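You operate a simulated robot arm through the tools that you are given. There is no shell and no other tool. Be economical: measure what you need, move in short steps, check, and stop when the job is done.

You are at the controls of a simulated two-armed robot. One attempt, no reset.

TASK
Pick up the oil bottle with one hand, pass it to the other hand and put it on the hold shelf. Set down upright: oil bottle.

It is judged by the outcome, as a careful person would: the job done as asked, and still so three seconds after it is handed in. It fails if anything else is knocked over, pushed out of place, dropped, spilled or broken.

THE ROBOT
Two 7-joint arms with two-finger parallel grippers on one trunk, on a base that drives. Base frame: it is fixed to the floor where the robot stands at the start and does not move with it; the origin is under the middle of the robot, x ahead of it, y to its left, z up. Lengths are in cm, angles in degrees, forces in N, time in s.
The left shoulder is at the start at [6.2, 19.7, 105.4], the right one opposite. With the tool pointing down near the work surface each hand reaches from about 28 to 72 cm from the robot's upright axis, wherever it stands, measured 20 degrees to its own side. Places, roughly: HOLD shelf (26x24 cm) [490, -252, 116]. Payload 1.57 kg a hand.
Tool frame (each hand has its own): the origin (TCP) lies between the finger pads and is the grasp point; the fingertips stand 3 cm ahead of it; z points along the fingers, y is the line along which they close. The gripper opens to 11 cm. The fingers are 2.4 cm wide and 1.2 cm thick; the gripper's body (4.8 by 11.2 cm) begins 7.8 cm behind the TCP.
Orientation is told as [roll, pitch, yaw] about the base's x, y, z axes, in that order, counted from this pose: with the fingers straight down and closing along the base's y, the tool's x points along the base's -x, its y along +y and its z along -z.

THE INTERFACE
- The arms move only by the tool send_rows. It takes "left_targets", "right_targets" or both (then of equal length, played together; a hand with none holds still); each is a list of rows, each a list of 7 numbers: the turn, a rotation vector about the tool's x, y, z in degrees, then the shift along the tool's x, y, z in cm, then the finger opening in cm, from 0 to 11. In form: [[ax, ay, az, x, y, z, hand], ...]. A call has 1 to 10 rows; each row is the pose to reach, as a shift and turn from the pose commanded when the call began, along the tool's axes at that moment. Rows are played at 5 a second. More than 5 cm and 8.6 degrees between two rows, or a gripper value outside its range, and nothing of the call is played. Where a pose cannot be reached the arm comes as near as it can. A force on the tool above 40 N (or 10 N above the force at the start of the call, whichever is more), or a blocked arm, ends the call early, and 0.2 s more pass. Each finger travels about 7.2 cm/s and halts on what it meets, pressing with about 27 N; the grip force reading is that of the motor and also rises with nothing between the fingers. The clock runs only during rows and for 0.2 s after the last one: add rows that repeat a pose to give the fingers time. The reply holds the time, the measured pose of the TCP, the force on the tool along the base axes, the opening and the grip force, in the units named above and with some noise, with the torque about the TCP (base axes, N m) and any sound that the robot's microphone picked up.
- Cameras (640 x 400 px; columns grow to the right, rows downward): "scene" is now at [9.38, -2.2, 162.51]; the picture's right is [-0.34, -0.94, 0.00], its down [-0.82, 0.30, -0.49] and it looks along [0.46, -0.17, -0.87] (base axes); focal length 294 px, centre (320, 200). "left" rides on the left gripper at [7, -1.6, -14.1] in its tool frame; the picture's right is [0.23, 0.97, 0.00], its down [-0.86, 0.20, -0.48] and it looks along [-0.47, 0.11, 0.88] (tool axes); focal length 222 px, centre (320, 200). "right" rides on the right gripper at [7, 1.6, -14.1] in its tool frame; the picture's right is [-0.23, 0.97, 0.00], its down [-0.85, -0.20, -0.48] and it looks along [-0.47, -0.11, 0.88] (tool axes); focal length 222 px, centre (320, 200). There is no depth. A picture from a camera that has moved, and an enlarged one, comes with that camera's place and axes in the base frame and with its lens.
- get_image(camera): a new picture of that camera. The clock stands still meanwhile.
- slide_trunk(by): slides the trunk up (or, below 0, down) by that many cm; the arms and the scene camera ride with it, the base frame stays. It gives what a move gives, with no picture.
- steer(legs): drives the robot by 1 to 6 legs, each [ahead, left, turn to the left] in cm, cm and degrees, along the robot's own axes; the way and the turn of a leg run together, so that a leg with both is an arc; at most 150 cm and 180 degrees a leg. The arms and the cameras ride along, it lands a little off, and it stops where it bumps. It gives what a move gives.
- turn_head(pan, tilt): turns the head with the scene camera to pan (to the left, within 86 degrees either way) and tilt (down, from -29 to 69), counted from straight ahead of the robot. It gives what a move gives.
- inspect(camera, box): a new picture of the part [left, top, right, bottom] of that camera's present view, enlarged. The clock stands still meanwhile.
- finish_job(): hands the job in; it is judged then, once.

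Go step by step. Nothing tells you exact positions but the pictures and the camera data: compare them with the known pose of the tool, close in by small moves and look again before you grip or let go. The budget is 120 turns and 92 pictures, counting those below and the enlarged ones. Unless the task says otherwise, let go and move clear before handing in, and close with one line.

The tools are called after "Call:" as name(argument=value, ...) on one line, values as JSON. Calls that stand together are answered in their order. send_rows: Moves the arms, as the interface text tells. Its arguments: {"type":"object","properties":{"left_targets":{"type":"array"},"right_targets":{"type":"array"}},"required":[]} The other tools are called the same way: slide_trunk (by) slides the trunk up or down; steer (legs) drives the base; turn_head (pan, tilt) turns the head that bears the scene camera; get_image (camera) takes a picture; inspect (camera, box) takes an enlarged picture of a part of a camera's view; finish_job () hands the job in.

At the start:

```text
time_s: 0.0
left_tcp_pos: [44.03, 10.08, 100.06]
left_orientation: [0.1, 0.0, 0.0]
left_force: [0.4, -0.5, -0.2]
left_moment: [0.01, -0.02, -0.05]
left_width: 11.0
left_grasp_force: 0.1
right_tcp_pos: [39.2, -22.3, 108.61]
right_orientation: [0.1, 0.1, -0.1]
right_force: [0.9, 0.0, 0.5]
right_moment: [0.01, 0.01, 0.0]
right_width: 11.01
right_grasp_force: 0.1
trunk travel left (down, up): [-65.0, 34.0]
robot x, y, heading: [0.35, -0.31, 0.2]
head pan, tilt: [-20.2, 60.8]
```

scene: 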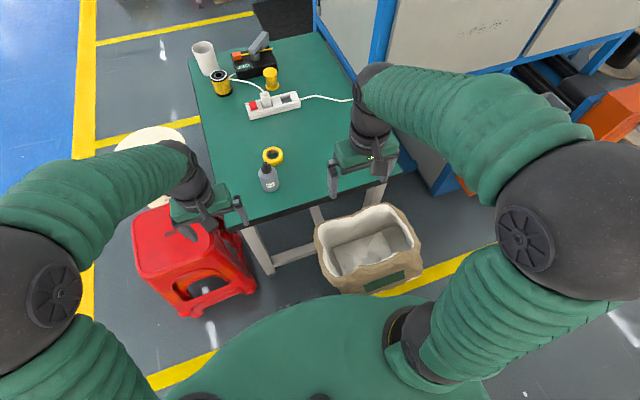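
right: 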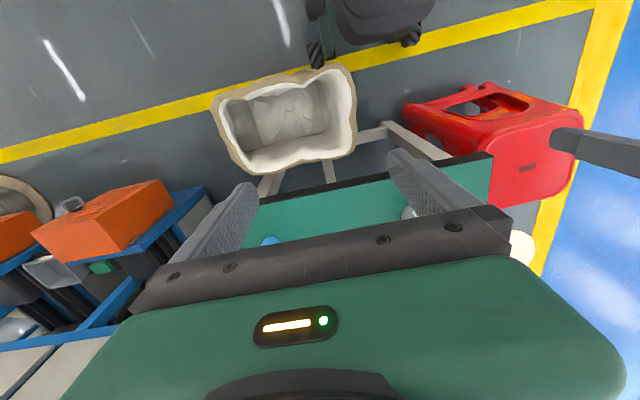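
left: 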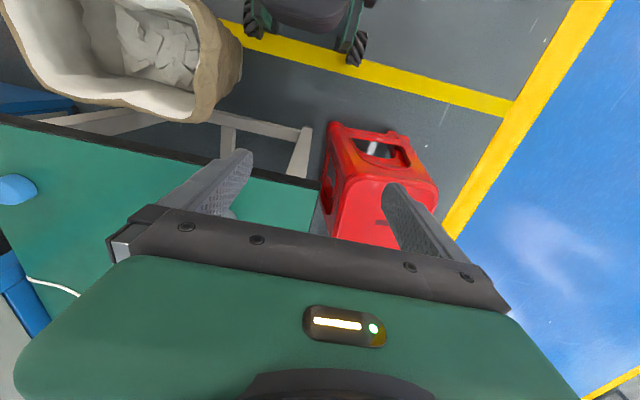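

I see a green table with a small grey bottle near the front edge and a few other things; I'll look closer to tell which is the oil bottle.

Call:
inspect(camera="scene", box=[180, 30, 340, 130])

Call:
inspect(camera="scene", box=[220, 130, 320, 200])

```text
4.00 times, centred on (260, 80) of scene
camera zoom: at [9.38, -2.2, 162.51], right [-0.34, -0.94, 0.0], down [-0.82, 0.3, -0.49], along [0.46, -0.17, -0.87], focal length 1178 px, centre (560, 680)
```

zoom: 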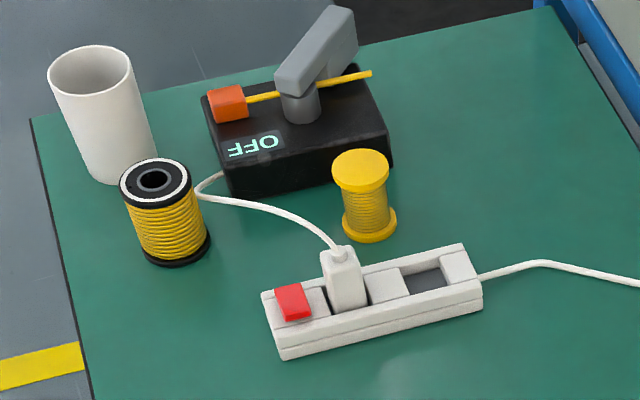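

```text
5.71 times, centred on (270, 165) of scene
camera zoom: at [9.38, -2.2, 162.51], right [-0.34, -0.94, 0.0], down [-0.82, 0.3, -0.49], along [0.46, -0.17, -0.87], focal length 1683 px, centre (606, 400)
```

zoom: 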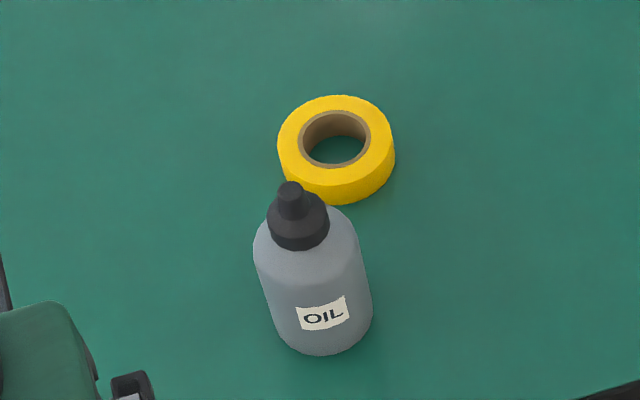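

The oil bottle stands near the front edge with a tape roll right behind it. I'll raise the trunk to get a second viewpoint and find the table height.

Call:
slide_trunk(by=20)

Call:
get_image(camera="scene")

Call:
get_image(camera="left")

Call:
get_image(camera="right")

```text
time_s: 2.2
left_tcp_pos: [43.88, 10.21, 120.12]
left_orientation: [0.1, -0.1, -0.1]
left_force: [-0.5, 0.0, -0.3]
left_moment: [0.01, -0.01, -0.02]
left_width: 11.0
left_grasp_force: 0.2
right_tcp_pos: [39.0, -22.3, 128.85]
right_orientation: [0.0, 0.0, 0.0]
right_force: [0.7, -0.4, 1.2]
right_moment: [0.0, 0.01, 0.01]
right_width: 11.02
right_grasp_force: 0.0
trunk travel left (down, up): [-85.0, 14.0]
robot x, y, heading: [-0.09, -0.03, -0.0]
head pan, tilt: [-20.2, 60.8]
```

```text
86 pictures are left
camera scene: at [9.41, -2.21, 182.5], right [-0.34, -0.94, 0.0], down [-0.82, 0.3, -0.49], along [0.46, -0.17, -0.87], focal length 294 px, centre (320, 200)
```

scene: 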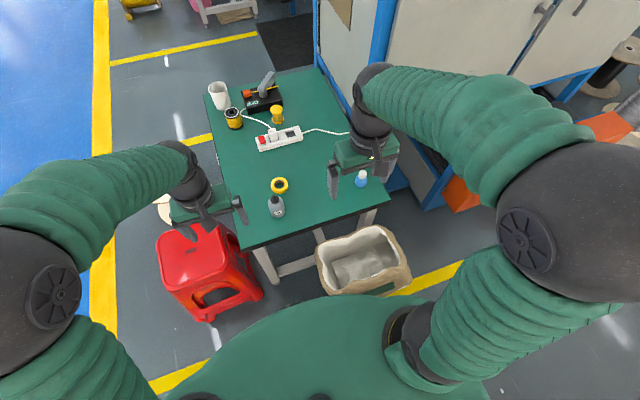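

```text
85 pictures are left
camera left: at [36.88, 8.52, 134.28], right [-0.23, 0.97, 0.0], down [0.86, 0.2, 0.48], along [0.47, 0.11, -0.88], focal length 222 px, centre (320, 200)
```

left: 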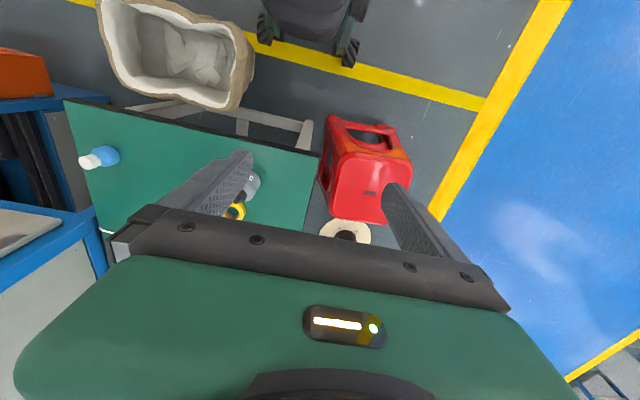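

```text
84 pictures are left
camera right: at [32.07, -20.68, 142.91], right [0.23, 0.97, 0.0], down [0.86, -0.2, 0.48], along [0.47, -0.11, -0.88], focal length 222 px, centre (320, 200)
```

right: 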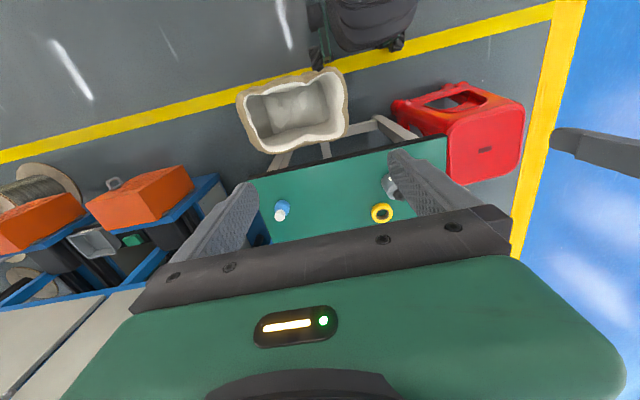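

Now an enlarged second view of the bottle for triangulation.

Call:
inspect(camera="scene", box=[230, 160, 330, 230])

```text
5.71 times, centred on (280, 195) of scene
camera zoom: at [9.41, -2.21, 182.5], right [-0.34, -0.94, 0.0], down [-0.82, 0.3, -0.49], along [0.46, -0.17, -0.87], focal length 1683 px, centre (549, 229)
```

zoom: 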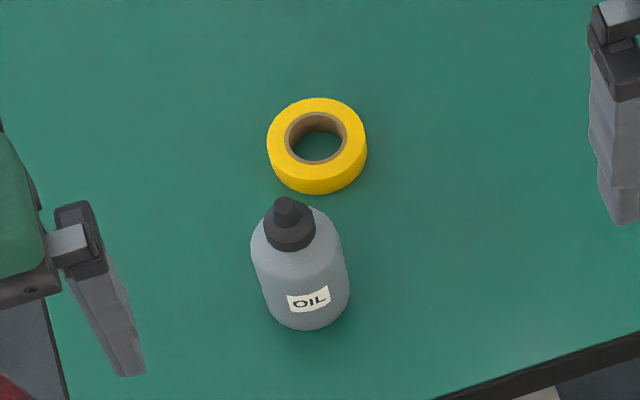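

Bottle: base about [65.5, -4.8, 77.4], radius ~3, height ~12.4 cm. Before choosing the grasps I look towards the shelf.

Call:
turn_head(pan=-27, tilt=10)

Call:
get_image(camera="scene")

Call:
inspect(camera="scene", box=[260, 145, 380, 220])

```text
time_s: 3.4
left_tcp_pos: [43.69, 10.18, 120.14]
left_orientation: [0.0, 0.0, 0.1]
left_force: [-0.7, 0.2, -0.1]
left_moment: [-0.05, 0.0, 0.04]
left_width: 10.98
left_grasp_force: 0.1
right_tcp_pos: [39.11, -22.42, 128.65]
right_orientation: [0.0, 0.1, 0.0]
right_force: [-0.6, 0.4, 0.0]
right_moment: [-0.01, 0.0, -0.02]
right_width: 11.0
right_grasp_force: 0.0
trunk travel left (down, up): [-85.0, 14.0]
robot x, y, heading: [-0.21, 0.05, -0.1]
head pan, tilt: [-27.0, 10.0]
```

```text
82 pictures are left
camera scene: at [11.53, -4.17, 190.03], right [-0.45, -0.89, 0.0], down [-0.16, 0.08, -0.98], along [0.88, -0.45, -0.18], focal length 294 px, centre (320, 200)
```

scene: 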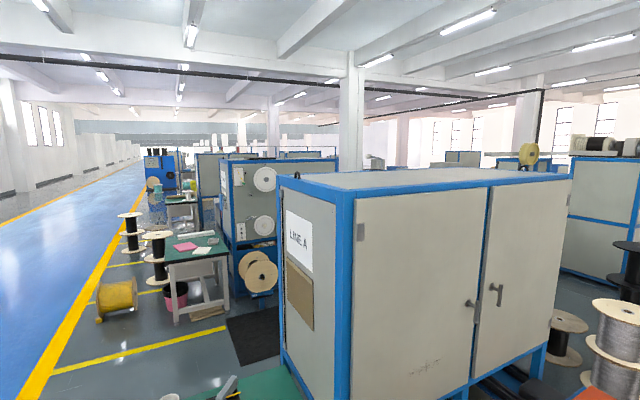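

```text
5.33 times, centred on (320, 182) of scene
camera zoom: at [11.53, -4.17, 190.03], right [-0.45, -0.89, 0.0], down [-0.16, 0.08, -0.98], along [0.88, -0.45, -0.18], focal length 1571 px, centre (320, 293)
```

zoom: 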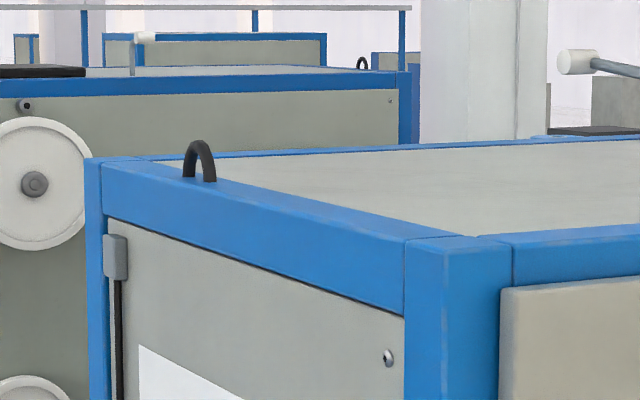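

The shelf is hidden behind the machine, so I'll explore that later. Plan: the right hand picks the bottle top-down by its upper body, then the left takes it low from behind with level fingers. First I lower the trunk and bring the right hand over the bottle.

Call:
turn_head(pan=-5, tilt=55)

Call:
slide_trunk(by=-18)

Call:
send_rows(right_targets=[[0, 0, 0, -3.3, 2.2, 0, 11], [0, 0, 0, -6.6, 4.4, 0, 11], [0, 0, 0, -9.9, 6.6, 0, 11], [0, 0, 0, -13.2, 8.8, 0, 11], [0, 0, 0, -16.5, 11, 0, 11], [0, 0, 0, -19.8, 13.2, 0, 11], [0, 0, 0, -23.1, 15.4, 1, 11], [0, 0, 0, -26.4, 17.6, 3, 11], [0, 0, 0, -26.4, 17.6, 7, 11], [0, 0, 0, -26.4, 17.6, 7, 11]])

Call:
get_image(camera="right")

Call:
get_image(camera="scene")

```text
time_s: 4.5
left_tcp_pos: [43.87, 10.18, 120.05]
left_orientation: [-0.1, 0.1, 0.0]
left_force: [0.4, 0.8, -0.5]
left_moment: [-0.03, 0.0, 0.03]
left_width: 10.99
left_grasp_force: 0.1
right_tcp_pos: [39.08, -22.3, 128.73]
right_orientation: [-0.1, 0.0, 0.0]
right_force: [0.5, 0.4, 0.4]
right_moment: [-0.02, 0.02, 0.0]
right_width: 11.0
right_grasp_force: 0.1
trunk travel left (down, up): [-85.0, 14.0]
robot x, y, heading: [0.24, 0.15, -0.1]
head pan, tilt: [-5.0, 55.0]
```

```text
time_s: 6.5
left_tcp_pos: [43.9, 10.21, 102.06]
left_orientation: [0.2, -0.1, -0.1]
left_force: [0.3, -0.3, 0.0]
left_moment: [0.04, 0.0, -0.01]
left_width: 11.0
left_grasp_force: 0.1
right_tcp_pos: [39.08, -22.33, 110.77]
right_orientation: [0.0, 0.0, 0.1]
right_force: [0.5, -0.8, 0.2]
right_moment: [0.02, -0.01, 0.02]
right_width: 11.0
right_grasp_force: 0.1
trunk travel left (down, up): [-67.0, 32.0]
robot x, y, heading: [-0.28, 0.07, -0.1]
head pan, tilt: [-5.0, 55.0]
```

```text
time_s: 8.7
left_tcp_pos: [43.77, 10.24, 102.27]
left_orientation: [0.0, 0.0, -0.1]
left_force: [0.9, 0.2, -0.4]
left_moment: [-0.02, 0.01, -0.03]
left_width: 10.97
left_grasp_force: 0.0
right_tcp_pos: [65.63, -4.65, 103.79]
right_orientation: [0.0, -0.1, 0.0]
right_force: [-0.2, 0.4, -0.1]
right_moment: [0.01, -0.02, 0.0]
right_width: 11.01
right_grasp_force: 0.1
right hand out of reach, approached as far as the arm can: row 8
trunk travel left (down, up): [-67.0, 32.0]
robot x, y, heading: [0.19, 0.28, 0.3]
head pan, tilt: [-5.0, 55.0]
```

```text
80 pictures are left
camera right: at [58.61, -3.0, 118.01], right [0.23, 0.97, 0.0], down [0.86, -0.2, 0.48], along [0.47, -0.11, -0.88], focal length 222 px, centre (320, 200)
```

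right: 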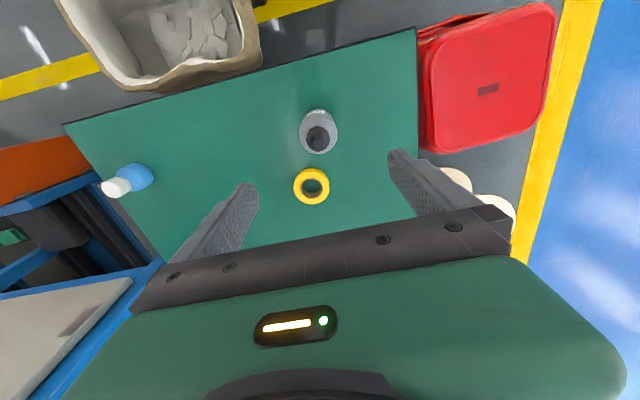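

```text
79 pictures are left
camera scene: at [10.5, -0.52, 165.2], right [-0.09, -1.0, 0.0], down [-0.82, 0.07, -0.57], along [0.57, -0.05, -0.82], focal length 294 px, centre (320, 200)
```

scene: 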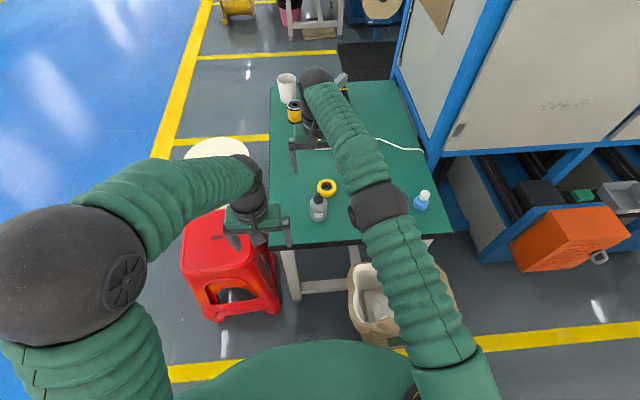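

The right hand is above the bottle, which I now place at about [64.9, -4.5]. I descend partway and check alignment.

Call:
send_rows(right_targets=[[0, 0, 0, 0.7, 0.1, 3, 11], [0, 0, 0, 0.7, 0.1, 6, 11], [0, 0, 0, 0.7, 0.1, 9, 11], [0, 0, 0, 0.7, 0.1, 10.5, 11], [0, 0, 0, 0.7, 0.1, 10.5, 11]])

Call:
get_image(camera="right")

Call:
get_image(camera="scene")

```text
time_s: 9.9
left_tcp_pos: [43.87, 10.1, 102.13]
left_orientation: [0.0, 0.0, 0.0]
left_force: [0.6, -0.2, 0.8]
left_moment: [0.02, -0.02, -0.01]
left_width: 10.99
left_grasp_force: 0.0
right_tcp_pos: [64.85, -4.44, 93.31]
right_orientation: [0.0, 0.0, 0.0]
right_force: [0.1, 0.4, -0.7]
right_moment: [-0.01, -0.01, 0.04]
right_width: 10.99
right_grasp_force: 0.0
trunk travel left (down, up): [-67.0, 32.0]
robot x, y, heading: [-0.08, -0.26, 0.1]
head pan, tilt: [-5.0, 55.0]
```

```text
78 pictures are left
camera right: at [57.82, -2.84, 107.43], right [0.23, 0.97, 0.0], down [0.86, -0.2, 0.48], along [0.47, -0.11, -0.88], focal length 222 px, centre (320, 200)
```

right: 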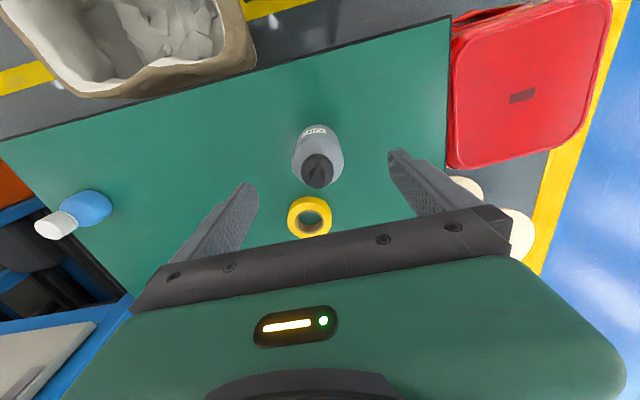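

```text
77 pictures are left
camera scene: at [10.55, -0.45, 165.2], right [-0.09, -1.0, 0.0], down [-0.82, 0.07, -0.57], along [0.57, -0.05, -0.82], focal length 294 px, centre (320, 200)
```

scene: 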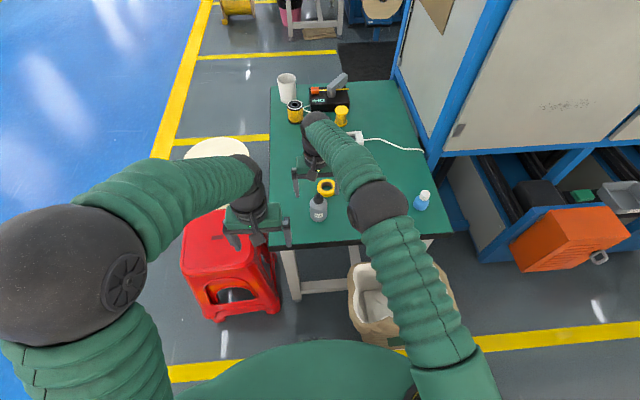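

Alignment is good. I lower to TCP height about 85 and close.

Call:
send_rows(right_targets=[[0, 0, 0, 0, 0, 3, 11], [0, 0, 0, 0, 0, 6, 11], [0, 0, 0, 0, 0, 8.2, 11], [0, 0, 0, 0, 0, 8.2, 8], [0, 0, 0, 0, 0, 8.2, 6], [0, 0, 0, 0, 0, 8.2, 4], [0, 0, 0, 0, 0, 8.2, 4], [0, 0, 0, 0, 0, 8.2, 4], [0, 0, 0, 0, 0, 8.2, 4]])

Call:
get_image(camera="right")

```text
time_s: 11.9
left_tcp_pos: [43.75, 10.32, 102.2]
left_orientation: [0.0, 0.0, 0.1]
left_force: [0.1, -0.3, 0.1]
left_moment: [0.0, 0.0, 0.02]
left_width: 10.98
left_grasp_force: 0.0
right_tcp_pos: [64.71, -4.35, 85.09]
right_orientation: [0.0, 0.1, 0.0]
right_force: [0.8, -1.8, 1.1]
right_moment: [-0.1, -0.08, -0.03]
right_width: 5.92
right_grasp_force: 26.7
trunk travel left (down, up): [-67.0, 32.0]
robot x, y, heading: [0.25, 0.29, 0.3]
head pan, tilt: [-5.0, 55.0]
```

```text
76 pictures are left
camera right: at [57.73, -2.88, 99.27], right [0.23, 0.97, 0.0], down [0.86, -0.2, 0.48], along [0.47, -0.11, -0.88], focal length 222 px, centre (320, 200)
```

right: 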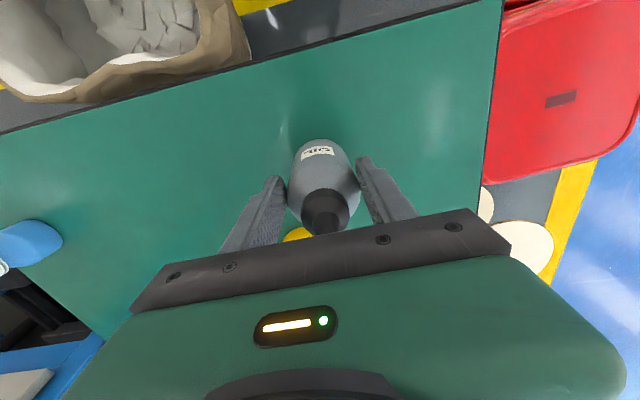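

The bottle is gripped (5.9 cm). I lift it about 20 cm and pull it slightly back.

Call:
send_rows(right_targets=[[0, 0, 0, 0, 0, -1, 4], [0, 0, 0, 0, 0, -3, 4], [0, 0, 0, 0, 0, -6, 4], [0, 0, 0, 0, 0, -9, 4], [0, 0, 0, 1, 0, -12, 4], [0, 0, 0, 2, 0, -15, 4], [0, 0, 0, 3, 0, -18, 4], [0, 0, 0, 4, 0, -20, 4], [0, 0, 0, 4, 0, -20, 4]])

Call:
send_rows(left_targets=[[0, -8, 0, -0.5, 0, 0, 11], [0, -16, 0, -1, 0, 0, 11], [0, -24, 0, -1.5, 0, 0, 11], [0, -32, 0, -2, 0, 0, 11], [0, -40, 0, -2, 0, 0, 11], [0, -48, 0, -2, 0, 0, 11]])

Call:
get_image(camera="scene")

```text
time_s: 13.9
left_tcp_pos: [43.84, 10.28, 102.25]
left_orientation: [0.0, 0.0, 0.0]
left_force: [0.2, -0.7, -0.3]
left_moment: [0.02, 0.03, 0.0]
left_width: 11.01
left_grasp_force: 0.1
right_tcp_pos: [60.84, -4.61, 105.05]
right_orientation: [0.0, 0.1, 0.0]
right_force: [0.2, 0.4, -1.5]
right_moment: [0.02, 0.05, -0.01]
right_width: 5.88
right_grasp_force: 26.5
trunk travel left (down, up): [-67.0, 32.0]
robot x, y, heading: [-0.23, 0.05, -0.0]
head pan, tilt: [-5.0, 55.0]
```

```text
time_s: 15.2
left_tcp_pos: [46.5, 9.91, 106.14]
left_orientation: [-23.0, -40.9, 20.5]
left_force: [1.1, -0.6, -0.1]
left_moment: [0.0, -0.02, -0.02]
left_width: 10.97
left_grasp_force: 0.0
left hand out of reach, approached as far as the arm can: row 6
right_tcp_pos: [60.49, -4.62, 105.34]
right_orientation: [-0.1, -0.3, 0.0]
right_force: [0.6, 0.3, -1.1]
right_moment: [0.01, 0.01, -0.03]
right_width: 5.89
right_grasp_force: 26.6
trunk travel left (down, up): [-67.0, 32.0]
robot x, y, heading: [-0.34, -0.08, -0.0]
head pan, tilt: [-5.0, 55.0]
stopped in row 6 (left hand): the arm was blocked; the commanded pose is now the measured one
```

```text
75 pictures are left
camera scene: at [10.18, -0.32, 165.19], right [-0.09, -1.0, 0.0], down [-0.82, 0.07, -0.57], along [0.57, -0.05, -0.82], focal length 294 px, centre (320, 200)
```

scene: 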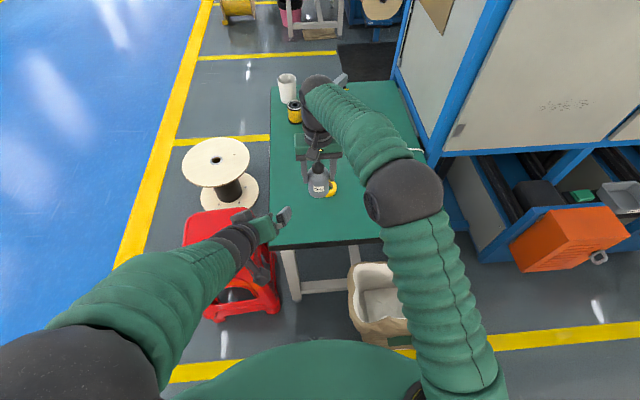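

The left arm got blocked while turning near the body. I'll bring it outward to the left while turning it to level fingers pointing inward-ahead.

Call:
send_rows(left_targets=[[0, 0, 0, -1.4, 3.8, -0.3, 11], [0, 0, 0, -2.8, 7.6, -0.6, 11], [0, 0, 0, -4.2, 11.3, -0.8, 11], [5, -4.5, 4.4, -4.2, 11.3, -0.8, 11], [10, -9, 8.8, -4.2, 11.3, -0.8, 11], [15, -13.5, 13.2, -4.2, 11.3, -0.8, 11], [20, -18, 17.6, -4.2, 11.3, -0.8, 11], [25, -22.5, 22, -4.2, 11.3, -0.8, 11], [30, -27, 26.4, -4.2, 11.3, -0.8, 11]])

Call:
get_image(camera="scene")

```text
time_s: 17.2
left_tcp_pos: [48.41, 21.81, 105.97]
left_orientation: [-39.7, -77.5, 4.1]
left_force: [0.3, -0.3, 0.2]
left_moment: [-0.01, 0.02, 0.02]
left_width: 11.0
left_grasp_force: 0.0
right_tcp_pos: [60.73, -4.33, 105.2]
right_orientation: [-0.1, 0.0, 0.0]
right_force: [-0.3, 0.9, -1.8]
right_moment: [0.0, 0.04, 0.01]
right_width: 5.9
right_grasp_force: 26.9
trunk travel left (down, up): [-67.0, 32.0]
robot x, y, heading: [0.03, -0.31, 0.1]
head pan, tilt: [-5.0, 55.0]
```

```text
74 pictures are left
camera scene: at [10.69, -0.17, 165.19], right [-0.09, -1.0, 0.0], down [-0.82, 0.07, -0.57], along [0.57, -0.05, -0.82], focal length 294 px, centre (320, 200)
```

scene: 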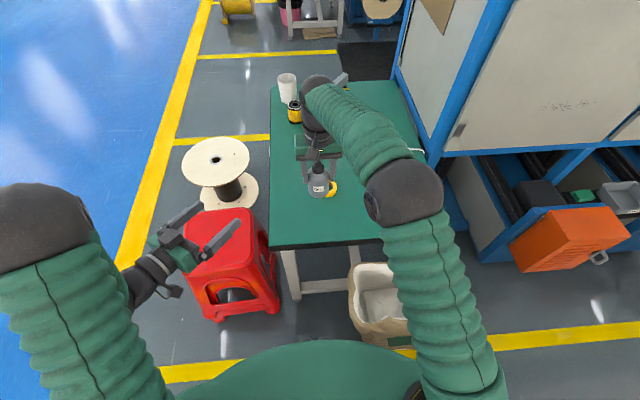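

The turn now works. I finish levelling.

Call:
send_rows(left_targets=[[5, -4.6, 4.4, 0, 0, 0, 11], [9.8, -9.2, 8.7, 0, 0, 0, 11], [9.8, -9.2, 8.7, 0, 0, 0, 11]])

```text
time_s: 18.0
left_tcp_pos: [48.27, 21.69, 106.04]
left_orientation: [177.7, -89.7, 137.2]
left_force: [0.0, 0.4, -0.3]
left_moment: [-0.03, 0.01, -0.02]
left_width: 11.01
left_grasp_force: 0.0
right_tcp_pos: [60.57, -4.67, 105.23]
right_orientation: [0.0, -0.1, -0.1]
right_force: [0.0, -0.3, -2.0]
right_moment: [0.01, 0.01, 0.01]
right_width: 5.88
right_grasp_force: 27.1
trunk travel left (down, up): [-67.0, 32.0]
robot x, y, heading: [-0.3, -0.36, -0.2]
head pan, tilt: [-5.0, 55.0]
```

Left fingers are level at yaw −45. I move to a pre-approach point 13 cm short of the bottle, lower body height.

Call:
send_rows(left_targets=[[0, 0, 0, 3, -3.5, 0, 11], [0, 0, 0, 6.4, -7, 0, 11], [0, 0, 0, 6.4, -9.8, 3, 11], [0, 0, 0, 6.4, -9.8, 7, 11], [0, 0, 0, 6.4, -9.8, 11, 11], [0, 0, 0, 6.4, -9.8, 14.2, 11], [0, 0, 0, 6.4, -9.8, 14.2, 11]])

Call:
get_image(camera="scene")

Call:
get_image(camera="left")

Call:
get_image(camera="right")

```text
time_s: 19.6
left_tcp_pos: [51.28, 4.52, 99.66]
left_orientation: [-156.9, -89.8, 111.8]
left_force: [-1.1, -0.6, 0.3]
left_moment: [0.0, 0.04, 0.0]
left_width: 10.99
left_grasp_force: 0.1
right_tcp_pos: [60.6, -4.62, 105.28]
right_orientation: [-0.1, -0.1, 0.0]
right_force: [0.9, -0.3, -1.1]
right_moment: [-0.01, 0.03, 0.01]
right_width: 5.85
right_grasp_force: 27.0
trunk travel left (down, up): [-67.0, 32.0]
robot x, y, heading: [0.06, -0.15, -0.2]
head pan, tilt: [-5.0, 55.0]
```

```text
73 pictures are left
camera scene: at [10.57, -0.39, 165.19], right [-0.09, -1.0, 0.0], down [-0.82, 0.07, -0.57], along [0.57, -0.05, -0.82], focal length 294 px, centre (320, 200)
```

scene: 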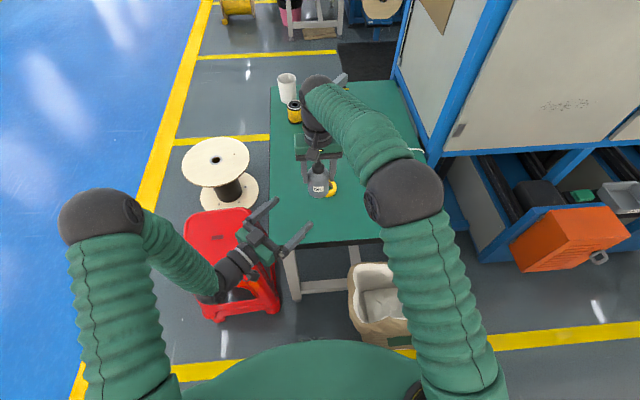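

```text
72 pictures are left
camera left: at [40.23, 13.38, 92.73], right [0.69, 0.69, -0.23], down [-0.2, 0.48, 0.85], along [0.7, -0.54, 0.47], focal length 222 px, centre (320, 200)
```

left: 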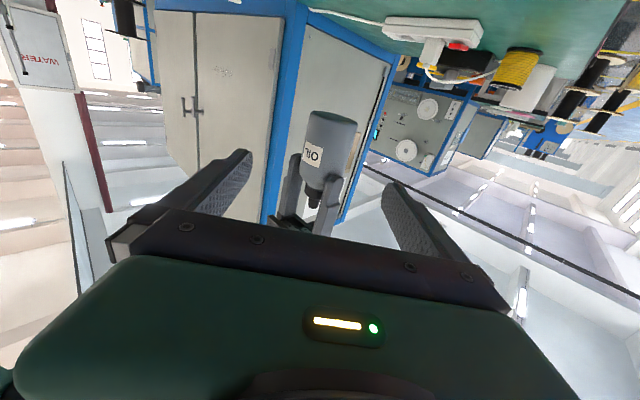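

```text
71 pictures are left
camera right: at [53.62, -2.95, 119.37], right [0.23, 0.97, 0.0], down [0.85, -0.2, 0.48], along [0.47, -0.11, -0.88], focal length 222 px, centre (320, 200)
```

right: 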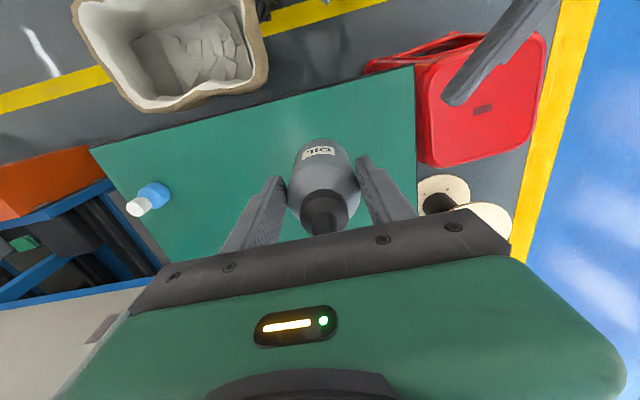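

The bottle is between the left fingers' lines; I inspect to check the lateral offset before closing in.

Call:
inspect(camera="left", box=[240, 90, 400, 250])

```text
2.50 times, centred on (320, 170) of left
camera zoom: at [40.23, 13.38, 92.73], right [0.69, 0.69, -0.23], down [-0.2, 0.48, 0.85], along [0.7, -0.54, 0.47], focal length 555 px, centre (320, 275)
```

zoom: 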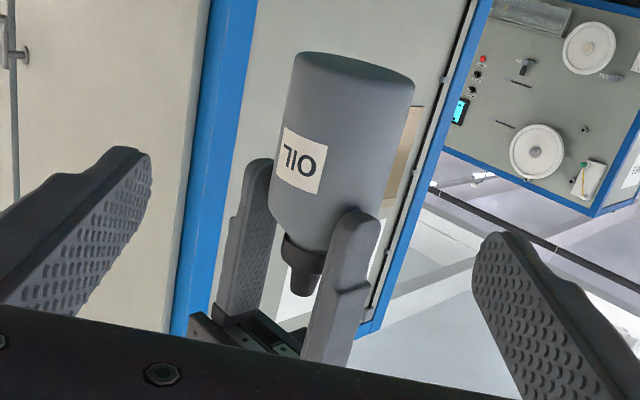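

The bottle axis sits about 1 cm toward the tool's +y; I shift by that and move in, without closing yet.

Call:
send_rows(left_targets=[[0, 0, 0, 0, 0.9, 3, 11], [0, 0, 0, 0, 0.9, 6, 11], [0, 0, 0, 0, 0.9, 9, 11], [0, 0, 0, 0, 0.9, 11.5, 11], [0, 0, 0, 0, 0.9, 13.3, 11], [0, 0, 0, 0, 0.9, 13.3, 11]])

Call:
get_image(camera="left")

Call:
get_image(camera="right")

Call:
inspect(camera="scene", box=[240, 120, 400, 220])

```text
time_s: 21.0
left_tcp_pos: [61.36, -4.1, 99.66]
left_orientation: [-155.6, -90.0, 110.4]
left_force: [-0.8, 0.0, 0.1]
left_moment: [-0.02, 0.01, -0.01]
left_width: 10.99
left_grasp_force: 0.1
right_tcp_pos: [60.61, -4.51, 105.22]
right_orientation: [-0.1, -0.1, 0.0]
right_force: [0.0, -0.4, -0.8]
right_moment: [-0.01, 0.02, -0.01]
right_width: 5.86
right_grasp_force: 27.6
trunk travel left (down, up): [-67.0, 32.0]
robot x, y, heading: [0.26, 0.01, 0.1]
head pan, tilt: [-5.0, 55.0]
```

```text
69 pictures are left
camera left: at [50.31, 4.69, 92.74], right [0.69, 0.69, -0.23], down [-0.2, 0.48, 0.85], along [0.7, -0.54, 0.47], focal length 222 px, centre (320, 200)
```

left: 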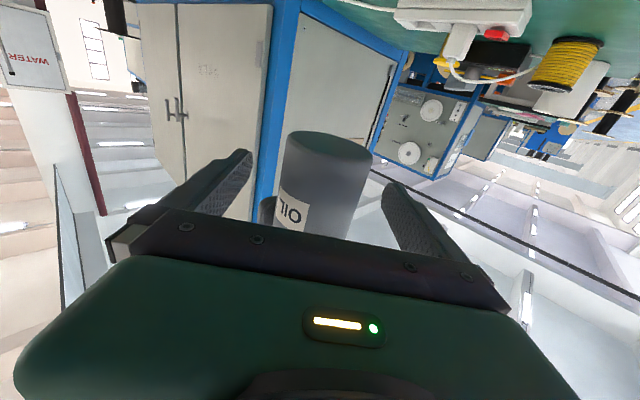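

```text
68 pictures are left
camera right: at [53.63, -3.0, 119.37], right [0.23, 0.97, 0.0], down [0.85, -0.2, 0.48], along [0.47, -0.11, -0.88], focal length 222 px, centre (320, 200)
```

right: 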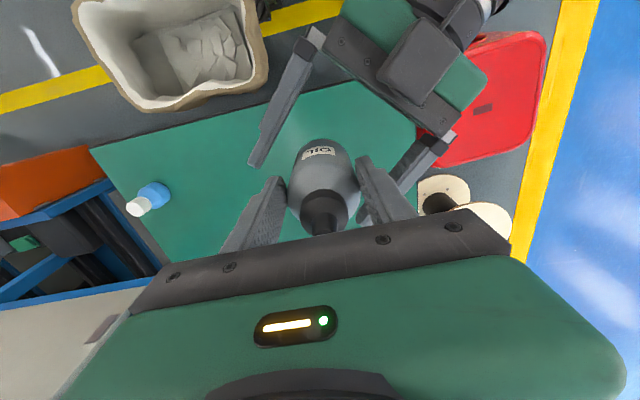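

```text
4.00 times, centred on (320, 170) of scene
camera zoom: at [10.61, -0.46, 165.19], right [-0.09, -1.0, 0.0], down [-0.82, 0.07, -0.57], along [0.57, -0.05, -0.82], focal length 1178 px, centre (320, 320)
```

zoom: 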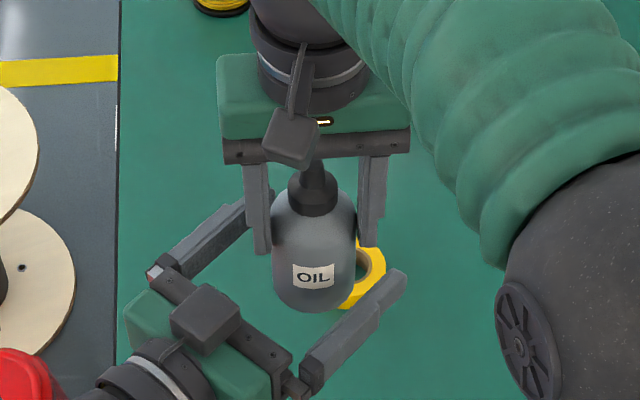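

The bottle sits centred between the left fingers at TCP depth. I close the left hand.

Call:
send_rows(left_targets=[[0, 0, 0, 0, 0, 0, 9], [0, 0, 0, 0, 0, 0, 7.5], [0, 0, 0, 0, 0, 0, 6.5], [0, 0, 0, 0, 0, 0, 5.5], [0, 0, 0, 0, 0, 0, 4], [0, 0, 0, 0, 0, 0, 4], [0, 0, 0, 0, 0, 0, 4], [0, 0, 0, 0, 0, 0, 4]])

Call:
get_image(camera="left")

Call:
inspect(camera="scene", box=[240, 120, 400, 220])

```text
time_s: 22.8
left_tcp_pos: [61.45, -4.12, 99.7]
left_orientation: [-164.8, -89.8, 119.6]
left_force: [-2.0, -1.4, 0.3]
left_moment: [-0.02, -0.04, 0.09]
left_width: 5.81
left_grasp_force: 27.2
right_tcp_pos: [60.68, -4.5, 105.26]
right_orientation: [0.0, 0.0, 0.0]
right_force: [1.2, 0.8, -1.8]
right_moment: [0.07, -0.04, -0.04]
right_width: 5.88
right_grasp_force: 27.6
trunk travel left (down, up): [-67.0, 32.0]
robot x, y, heading: [-0.03, 0.24, -0.1]
head pan, tilt: [-5.0, 55.0]
```

```text
66 pictures are left
camera left: at [50.32, 4.7, 92.73], right [0.69, 0.69, -0.23], down [-0.2, 0.48, 0.85], along [0.7, -0.55, 0.47], focal length 222 px, centre (320, 200)
```

left: 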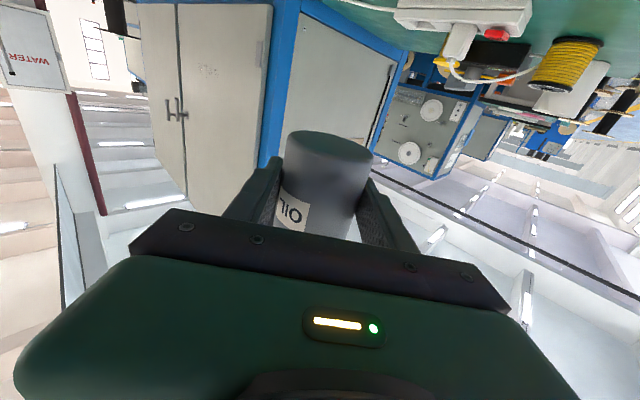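

```text
4.00 times, centred on (320, 170) of scene
camera zoom: at [10.63, -0.46, 165.19], right [-0.09, -1.0, 0.0], down [-0.82, 0.07, -0.57], along [0.57, -0.05, -0.82], focal length 1178 px, centre (320, 320)
```

zoom: 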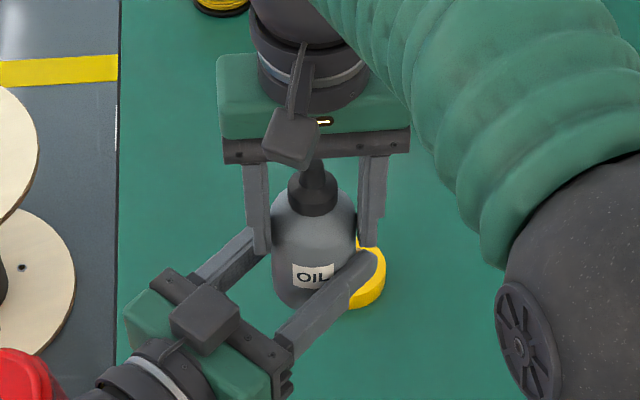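

Both hands hold it firmly. I open the right hand and lift it clear straight up.

Call:
send_rows(right_targets=[[0, 0, 0, 0, 0, 0, 6.5], [0, 0, 0, 0, 0, 0, 8], [0, 0, 0, 0, 0, 0, 10], [0, 0, 0, 0, 0, 0, 11], [0, 0, 0, 0, 0, -3, 11], [0, 0, 0, 0, 0, -6, 11], [0, 0, 0, 0, 0, -9, 11], [0, 0, 0, 2, 0, -12, 11], [0, 0, 0, 5, -3, -12, 11]])

Call:
get_image(camera="scene")

Call:
get_image(camera="left")

```text
time_s: 24.8
left_tcp_pos: [61.22, -4.2, 99.8]
left_orientation: [154.3, -89.8, 160.7]
left_force: [-1.3, -0.6, 0.1]
left_moment: [0.04, 0.02, -0.01]
left_width: 5.81
left_grasp_force: 27.7
right_tcp_pos: [55.53, -7.68, 117.23]
right_orientation: [0.1, -0.2, 0.0]
right_force: [-0.4, -1.1, 0.4]
right_moment: [0.03, -0.02, 0.01]
right_width: 11.02
right_grasp_force: 0.1
trunk travel left (down, up): [-67.0, 32.0]
robot x, y, heading: [-0.15, -0.35, 0.1]
head pan, tilt: [-5.0, 55.0]
```

```text
64 pictures are left
camera scene: at [10.22, -0.66, 165.22], right [-0.09, -1.0, 0.0], down [-0.82, 0.07, -0.57], along [0.57, -0.05, -0.82], focal length 294 px, centre (320, 200)
```

scene: 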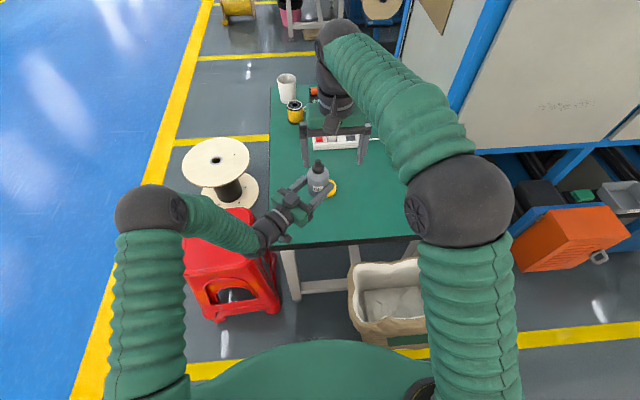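

```text
63 pictures are left
camera left: at [50.14, 4.61, 92.85], right [0.69, 0.69, -0.23], down [-0.2, 0.48, 0.85], along [0.69, -0.55, 0.47], focal length 222 px, centre (320, 200)
```

left: 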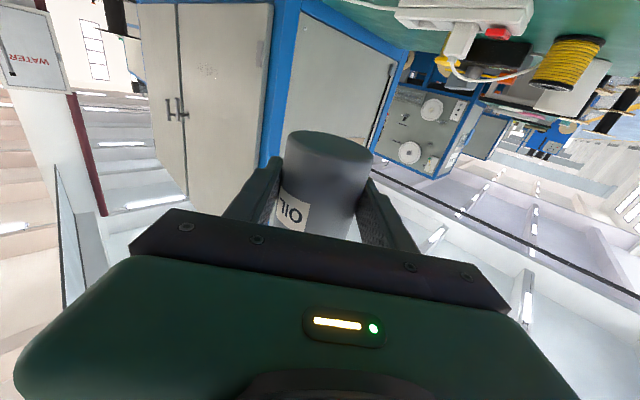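

The left hand now holds the bottle upright. I retract both arms for driving.

Call:
send_rows(right_targets=[[0, 0, 0, 3.3, -2.9, 0, 11], [0, 0, 0, 6.6, -5.8, 0, 11], [0, 0, 0, 9.9, -8.7, 0, 11], [0, 0, 0, 13.2, -11.6, 0, 11], [0, 0, 0, 16.5, -14.6, 0, 11], [0, 0, 0, 16.5, -14.6, 0, 11]], left_targets=[[0, 0, 0, -2, 0, 0, 4], [0, 0, 0, -5, 0, -2, 4], [0, 0, 0, -8, 0, -5, 4], [0, 0, 0, -8, -0.3, -8.5, 4], [0, 0, 0, -8, -0.5, -12, 4], [0, 0, 0, -8, -0.7, -14.8, 4]])

Call:
turn_head(pan=0, tilt=25)

Call:
get_image(camera="scene")

```text
time_s: 26.2
left_tcp_pos: [50.47, 5.92, 107.55]
left_orientation: [-159.7, -89.9, 114.6]
left_force: [0.7, 0.7, -2.1]
left_moment: [0.0, 0.01, -0.01]
left_width: 5.79
left_grasp_force: 27.0
right_tcp_pos: [39.08, -22.26, 117.17]
right_orientation: [-0.1, 0.1, 0.0]
right_force: [0.6, -0.2, -0.2]
right_moment: [-0.01, 0.03, 0.03]
right_width: 10.98
right_grasp_force: 0.1
trunk travel left (down, up): [-67.0, 32.0]
robot x, y, heading: [0.42, -0.12, -0.2]
head pan, tilt: [-5.0, 55.0]
```

```text
time_s: 27.1
left_tcp_pos: [50.41, 5.63, 107.63]
left_orientation: [-174.7, -89.7, 129.6]
left_force: [0.9, -0.4, -1.8]
left_moment: [0.03, -0.01, 0.03]
left_width: 5.82
left_grasp_force: 26.9
right_tcp_pos: [39.2, -22.1, 117.27]
right_orientation: [0.0, 0.0, 0.0]
right_force: [-0.7, 0.5, -0.4]
right_moment: [0.01, -0.01, 0.04]
right_width: 10.98
right_grasp_force: 0.1
trunk travel left (down, up): [-67.0, 32.0]
robot x, y, heading: [-0.19, 0.04, 0.0]
head pan, tilt: [0.0, 25.0]
```

```text
62 pictures are left
camera scene: at [12.43, 0.13, 169.59], right [0.0, -1.0, 0.0], down [-0.42, 0.0, -0.91], along [0.91, 0.0, -0.42], focal length 294 px, centre (320, 200)
```

scene: 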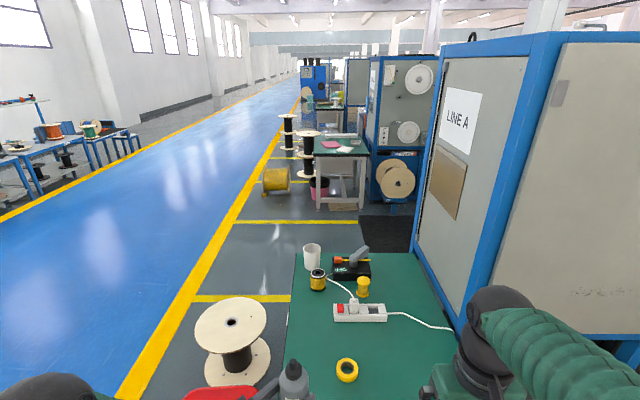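

The shelf's direction is blocked by the LINE A machine. I raise the trunk and look to the right to find a way.

Call:
slide_trunk(by=31)

Call:
turn_head(pan=-45, tilt=15)

Call:
get_image(camera="scene")

Call:
turn_head(pan=-85, tilt=25)

Call:
get_image(camera="scene")

```text
time_s: 30.2
left_tcp_pos: [50.62, 5.76, 138.72]
left_orientation: [-169.2, -90.0, 124.0]
left_force: [0.4, 0.6, -2.4]
left_moment: [0.0, 0.03, 0.01]
left_width: 5.77
left_grasp_force: 26.9
right_tcp_pos: [39.23, -22.05, 148.21]
right_orientation: [0.0, 0.0, 0.1]
right_force: [-0.9, 0.0, -0.4]
right_moment: [-0.01, -0.01, 0.0]
right_width: 11.02
right_grasp_force: 0.1
trunk travel left (down, up): [-98.0, 1.0]
robot x, y, heading: [-0.05, -0.02, 0.1]
head pan, tilt: [0.0, 25.0]
```

```text
time_s: 31.3
left_tcp_pos: [50.51, 5.8, 138.66]
left_orientation: [-171.3, -89.9, 126.1]
left_force: [1.0, -0.4, -1.4]
left_moment: [0.02, -0.01, -0.03]
left_width: 5.8
left_grasp_force: 27.2
right_tcp_pos: [39.13, -22.08, 148.25]
right_orientation: [-0.1, -0.1, 0.0]
right_force: [0.8, 0.0, 0.1]
right_moment: [0.0, 0.02, 0.02]
right_width: 10.99
right_grasp_force: 0.0
trunk travel left (down, up): [-98.0, 1.0]
robot x, y, heading: [0.21, -0.3, -0.1]
head pan, tilt: [-45.0, 15.0]
```

```text
61 pictures are left
camera scene: at [9.93, -6.47, 202.23], right [-0.71, -0.71, 0.0], down [-0.19, 0.18, -0.97], along [0.68, -0.68, -0.26], focal length 294 px, centre (320, 200)
```

scene: 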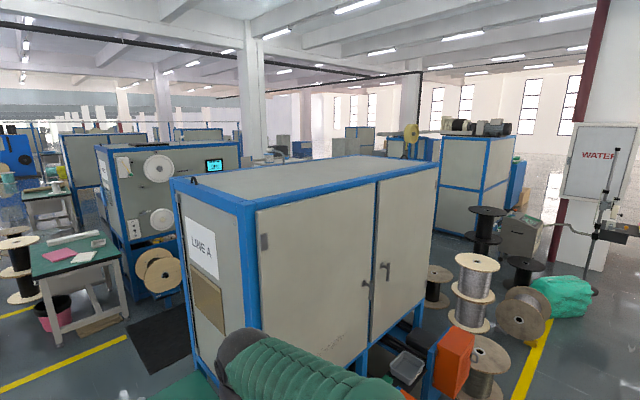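

```text
time_s: 32.4
left_tcp_pos: [50.65, 5.58, 138.69]
left_orientation: [-170.7, -89.9, 125.6]
left_force: [0.1, -0.4, -2.3]
left_moment: [0.0, 0.01, -0.03]
left_width: 5.83
left_grasp_force: 26.9
right_tcp_pos: [39.17, -22.15, 148.33]
right_orientation: [-0.1, -0.1, 0.0]
right_force: [0.2, -0.9, 0.2]
right_moment: [-0.01, -0.01, 0.01]
right_width: 10.98
right_grasp_force: 0.1
trunk travel left (down, up): [-98.0, 1.0]
robot x, y, heading: [-0.13, 0.05, -0.1]
head pan, tilt: [-85.0, 25.0]
```

```text
60 pictures are left
camera scene: at [4.13, -9.05, 200.62], right [-1.0, -0.09, 0.0], down [-0.04, 0.42, -0.91], along [0.08, -0.9, -0.42], focal length 294 px, centre (320, 200)
```

scene: 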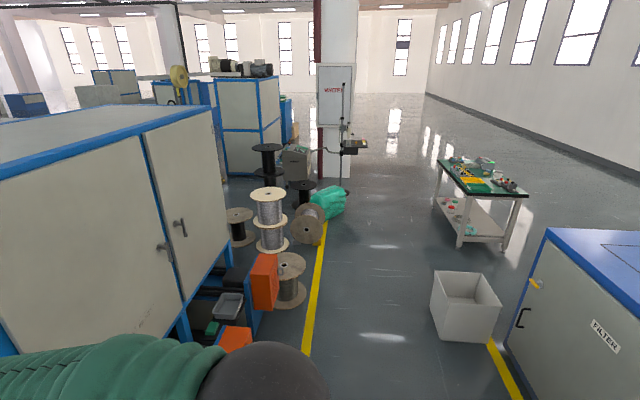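

The shelf should project near the second machine's screen. I look there enlarged.

Call:
turn_head(pan=-30, tilt=12)

Call:
inspect(camera="scene", box=[180, 110, 420, 260])

Call:
inspect(camera="scene", box=[280, 140, 376, 200])

```text
time_s: 33.6
left_tcp_pos: [50.63, 5.83, 138.6]
left_orientation: [-170.9, -89.9, 125.8]
left_force: [-0.4, -0.3, -1.2]
left_moment: [0.03, 0.03, 0.02]
left_width: 5.78
left_grasp_force: 26.3
right_tcp_pos: [39.22, -22.13, 148.27]
right_orientation: [0.0, -0.1, 0.0]
right_force: [-1.1, -0.6, 0.4]
right_moment: [-0.03, 0.0, -0.03]
right_width: 11.0
right_grasp_force: 0.1
trunk travel left (down, up): [-98.0, 1.0]
robot x, y, heading: [0.13, 0.02, 0.1]
head pan, tilt: [-30.0, 12.0]
```

```text
2.67 times, centred on (300, 185) of scene
camera zoom: at [11.38, -4.53, 202.71], right [-0.5, -0.87, 0.0], down [-0.18, 0.1, -0.98], along [0.85, -0.49, -0.21], focal length 785 px, centre (373, 240)
```

zoom: 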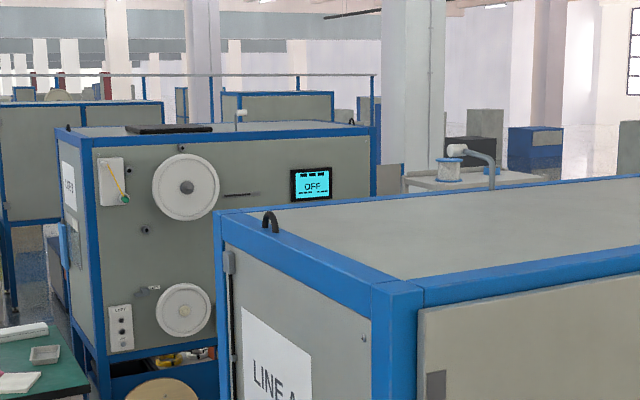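

```text
6.67 times, centred on (328, 170) of scene
camera zoom: at [11.38, -4.53, 202.71], right [-0.5, -0.87, 0.0], down [-0.18, 0.1, -0.98], along [0.85, -0.49, -0.21], focal length 1963 px, centre (267, 400)
```

zoom: 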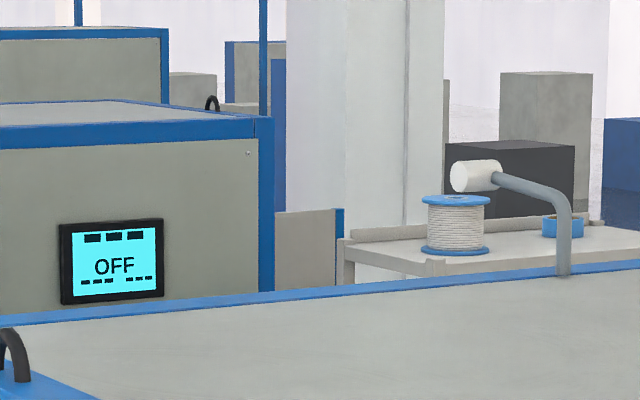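

The second machine's end face is about x≈364, y −60 to −240, so the hold shelf at (490, −252) should hang on its right-hand (−y) side. There is a roughly 2 m gap behind LINE A (x 160–340); I'll go via the aisle on the left. First I check the left side.

Call:
turn_head(pan=70, tilt=40)

Call:
get_image(camera="scene")

```text
time_s: 35.4
left_tcp_pos: [50.56, 5.75, 138.63]
left_orientation: [-169.1, -89.8, 124.0]
left_force: [-0.6, -0.1, -2.0]
left_moment: [0.0, 0.01, 0.0]
left_width: 5.81
left_grasp_force: 26.7
right_tcp_pos: [39.2, -22.1, 148.17]
right_orientation: [0.0, -0.2, 0.1]
right_force: [-0.4, 0.3, 0.1]
right_moment: [-0.01, 0.0, 0.03]
right_width: 10.99
right_grasp_force: 0.1
trunk travel left (down, up): [-98.0, 1.0]
robot x, y, heading: [0.18, -0.23, 0.1]
head pan, tilt: [70.0, 40.0]
```

```text
57 pictures are left
camera scene: at [6.23, 8.13, 198.28], right [0.94, -0.34, 0.0], down [-0.22, -0.6, -0.77], along [0.26, 0.72, -0.64], focal length 294 px, centre (320, 200)
```

scene: 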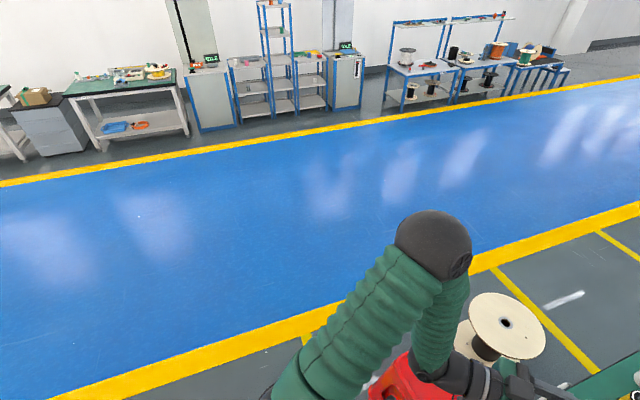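

The left side is clear. I drive left into the aisle, then forward along it to about x=245.

Call:
steer(legs=[[-8, 0, 0], [0, 150, 0], [130, 20, 0], [120, 0, 0]])

Call:
turn_head(pan=-75, tilt=25)

Call:
get_image(camera="scene")

```text
time_s: 55.3
left_tcp_pos: [291.29, 178.05, 138.64]
left_orientation: [169.4, -89.7, 145.6]
left_force: [0.4, -0.6, -1.7]
left_moment: [0.04, -0.01, 0.01]
left_width: 5.81
left_grasp_force: 26.5
right_tcp_pos: [280.05, 150.14, 148.25]
right_orientation: [0.1, -0.1, 0.3]
right_force: [1.2, -0.2, 0.8]
right_moment: [-0.03, 0.0, 0.01]
right_width: 10.99
right_grasp_force: 0.0
trunk travel left (down, up): [-98.0, 1.0]
robot x, y, heading: [241.24, 171.89, 0.1]
head pan, tilt: [70.0, 40.0]
```

```text
time_s: 57.6
left_tcp_pos: [291.26, 177.95, 138.71]
left_orientation: [170.2, -89.8, 144.8]
left_force: [1.2, 0.5, -1.8]
left_moment: [0.0, 0.03, 0.02]
left_width: 5.8
left_grasp_force: 27.0
right_tcp_pos: [280.13, 150.21, 148.18]
right_orientation: [0.1, 0.0, 0.2]
right_force: [-0.2, -0.5, 0.4]
right_moment: [0.01, 0.0, 0.03]
right_width: 11.02
right_grasp_force: 0.1
trunk travel left (down, up): [-98.0, 1.0]
robot x, y, heading: [240.97, 172.26, 0.5]
head pan, tilt: [-75.0, 25.0]
```

```text
56 pictures are left
camera scene: at [246.6, 163.27, 200.61], right [-0.96, -0.26, 0.0], down [-0.11, 0.41, -0.91], along [0.24, -0.87, -0.42], focal length 294 px, centre (320, 200)
```

scene: 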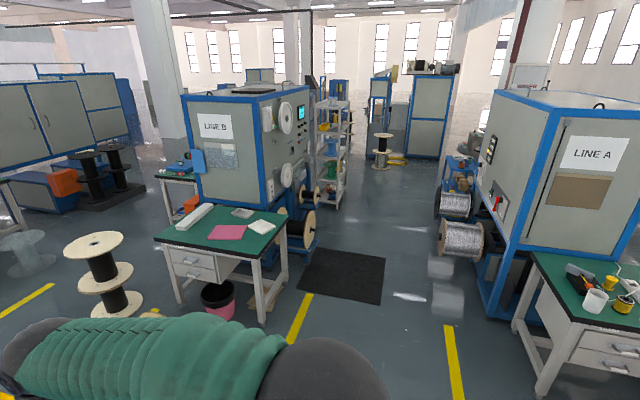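

The gap between LINE B and LINE A is open. I enlarge it to see the rack behind LINE B.

Call:
inspect(camera="scene", box=[240, 60, 480, 210])

```text
2.67 times, centred on (360, 135) of scene
camera zoom: at [246.6, 163.27, 200.61], right [-0.96, -0.26, 0.0], down [-0.11, 0.41, -0.91], along [0.24, -0.87, -0.42], focal length 785 px, centre (213, 373)
```

zoom: 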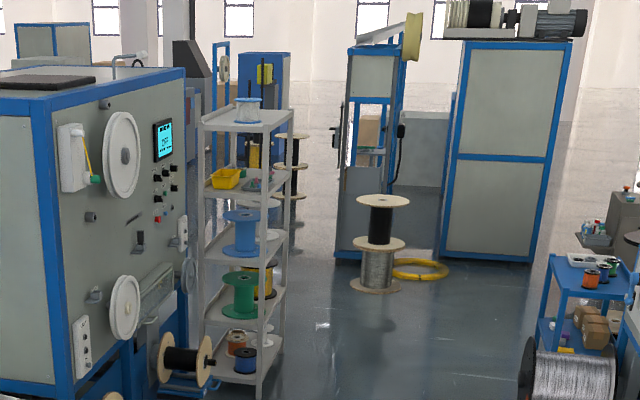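

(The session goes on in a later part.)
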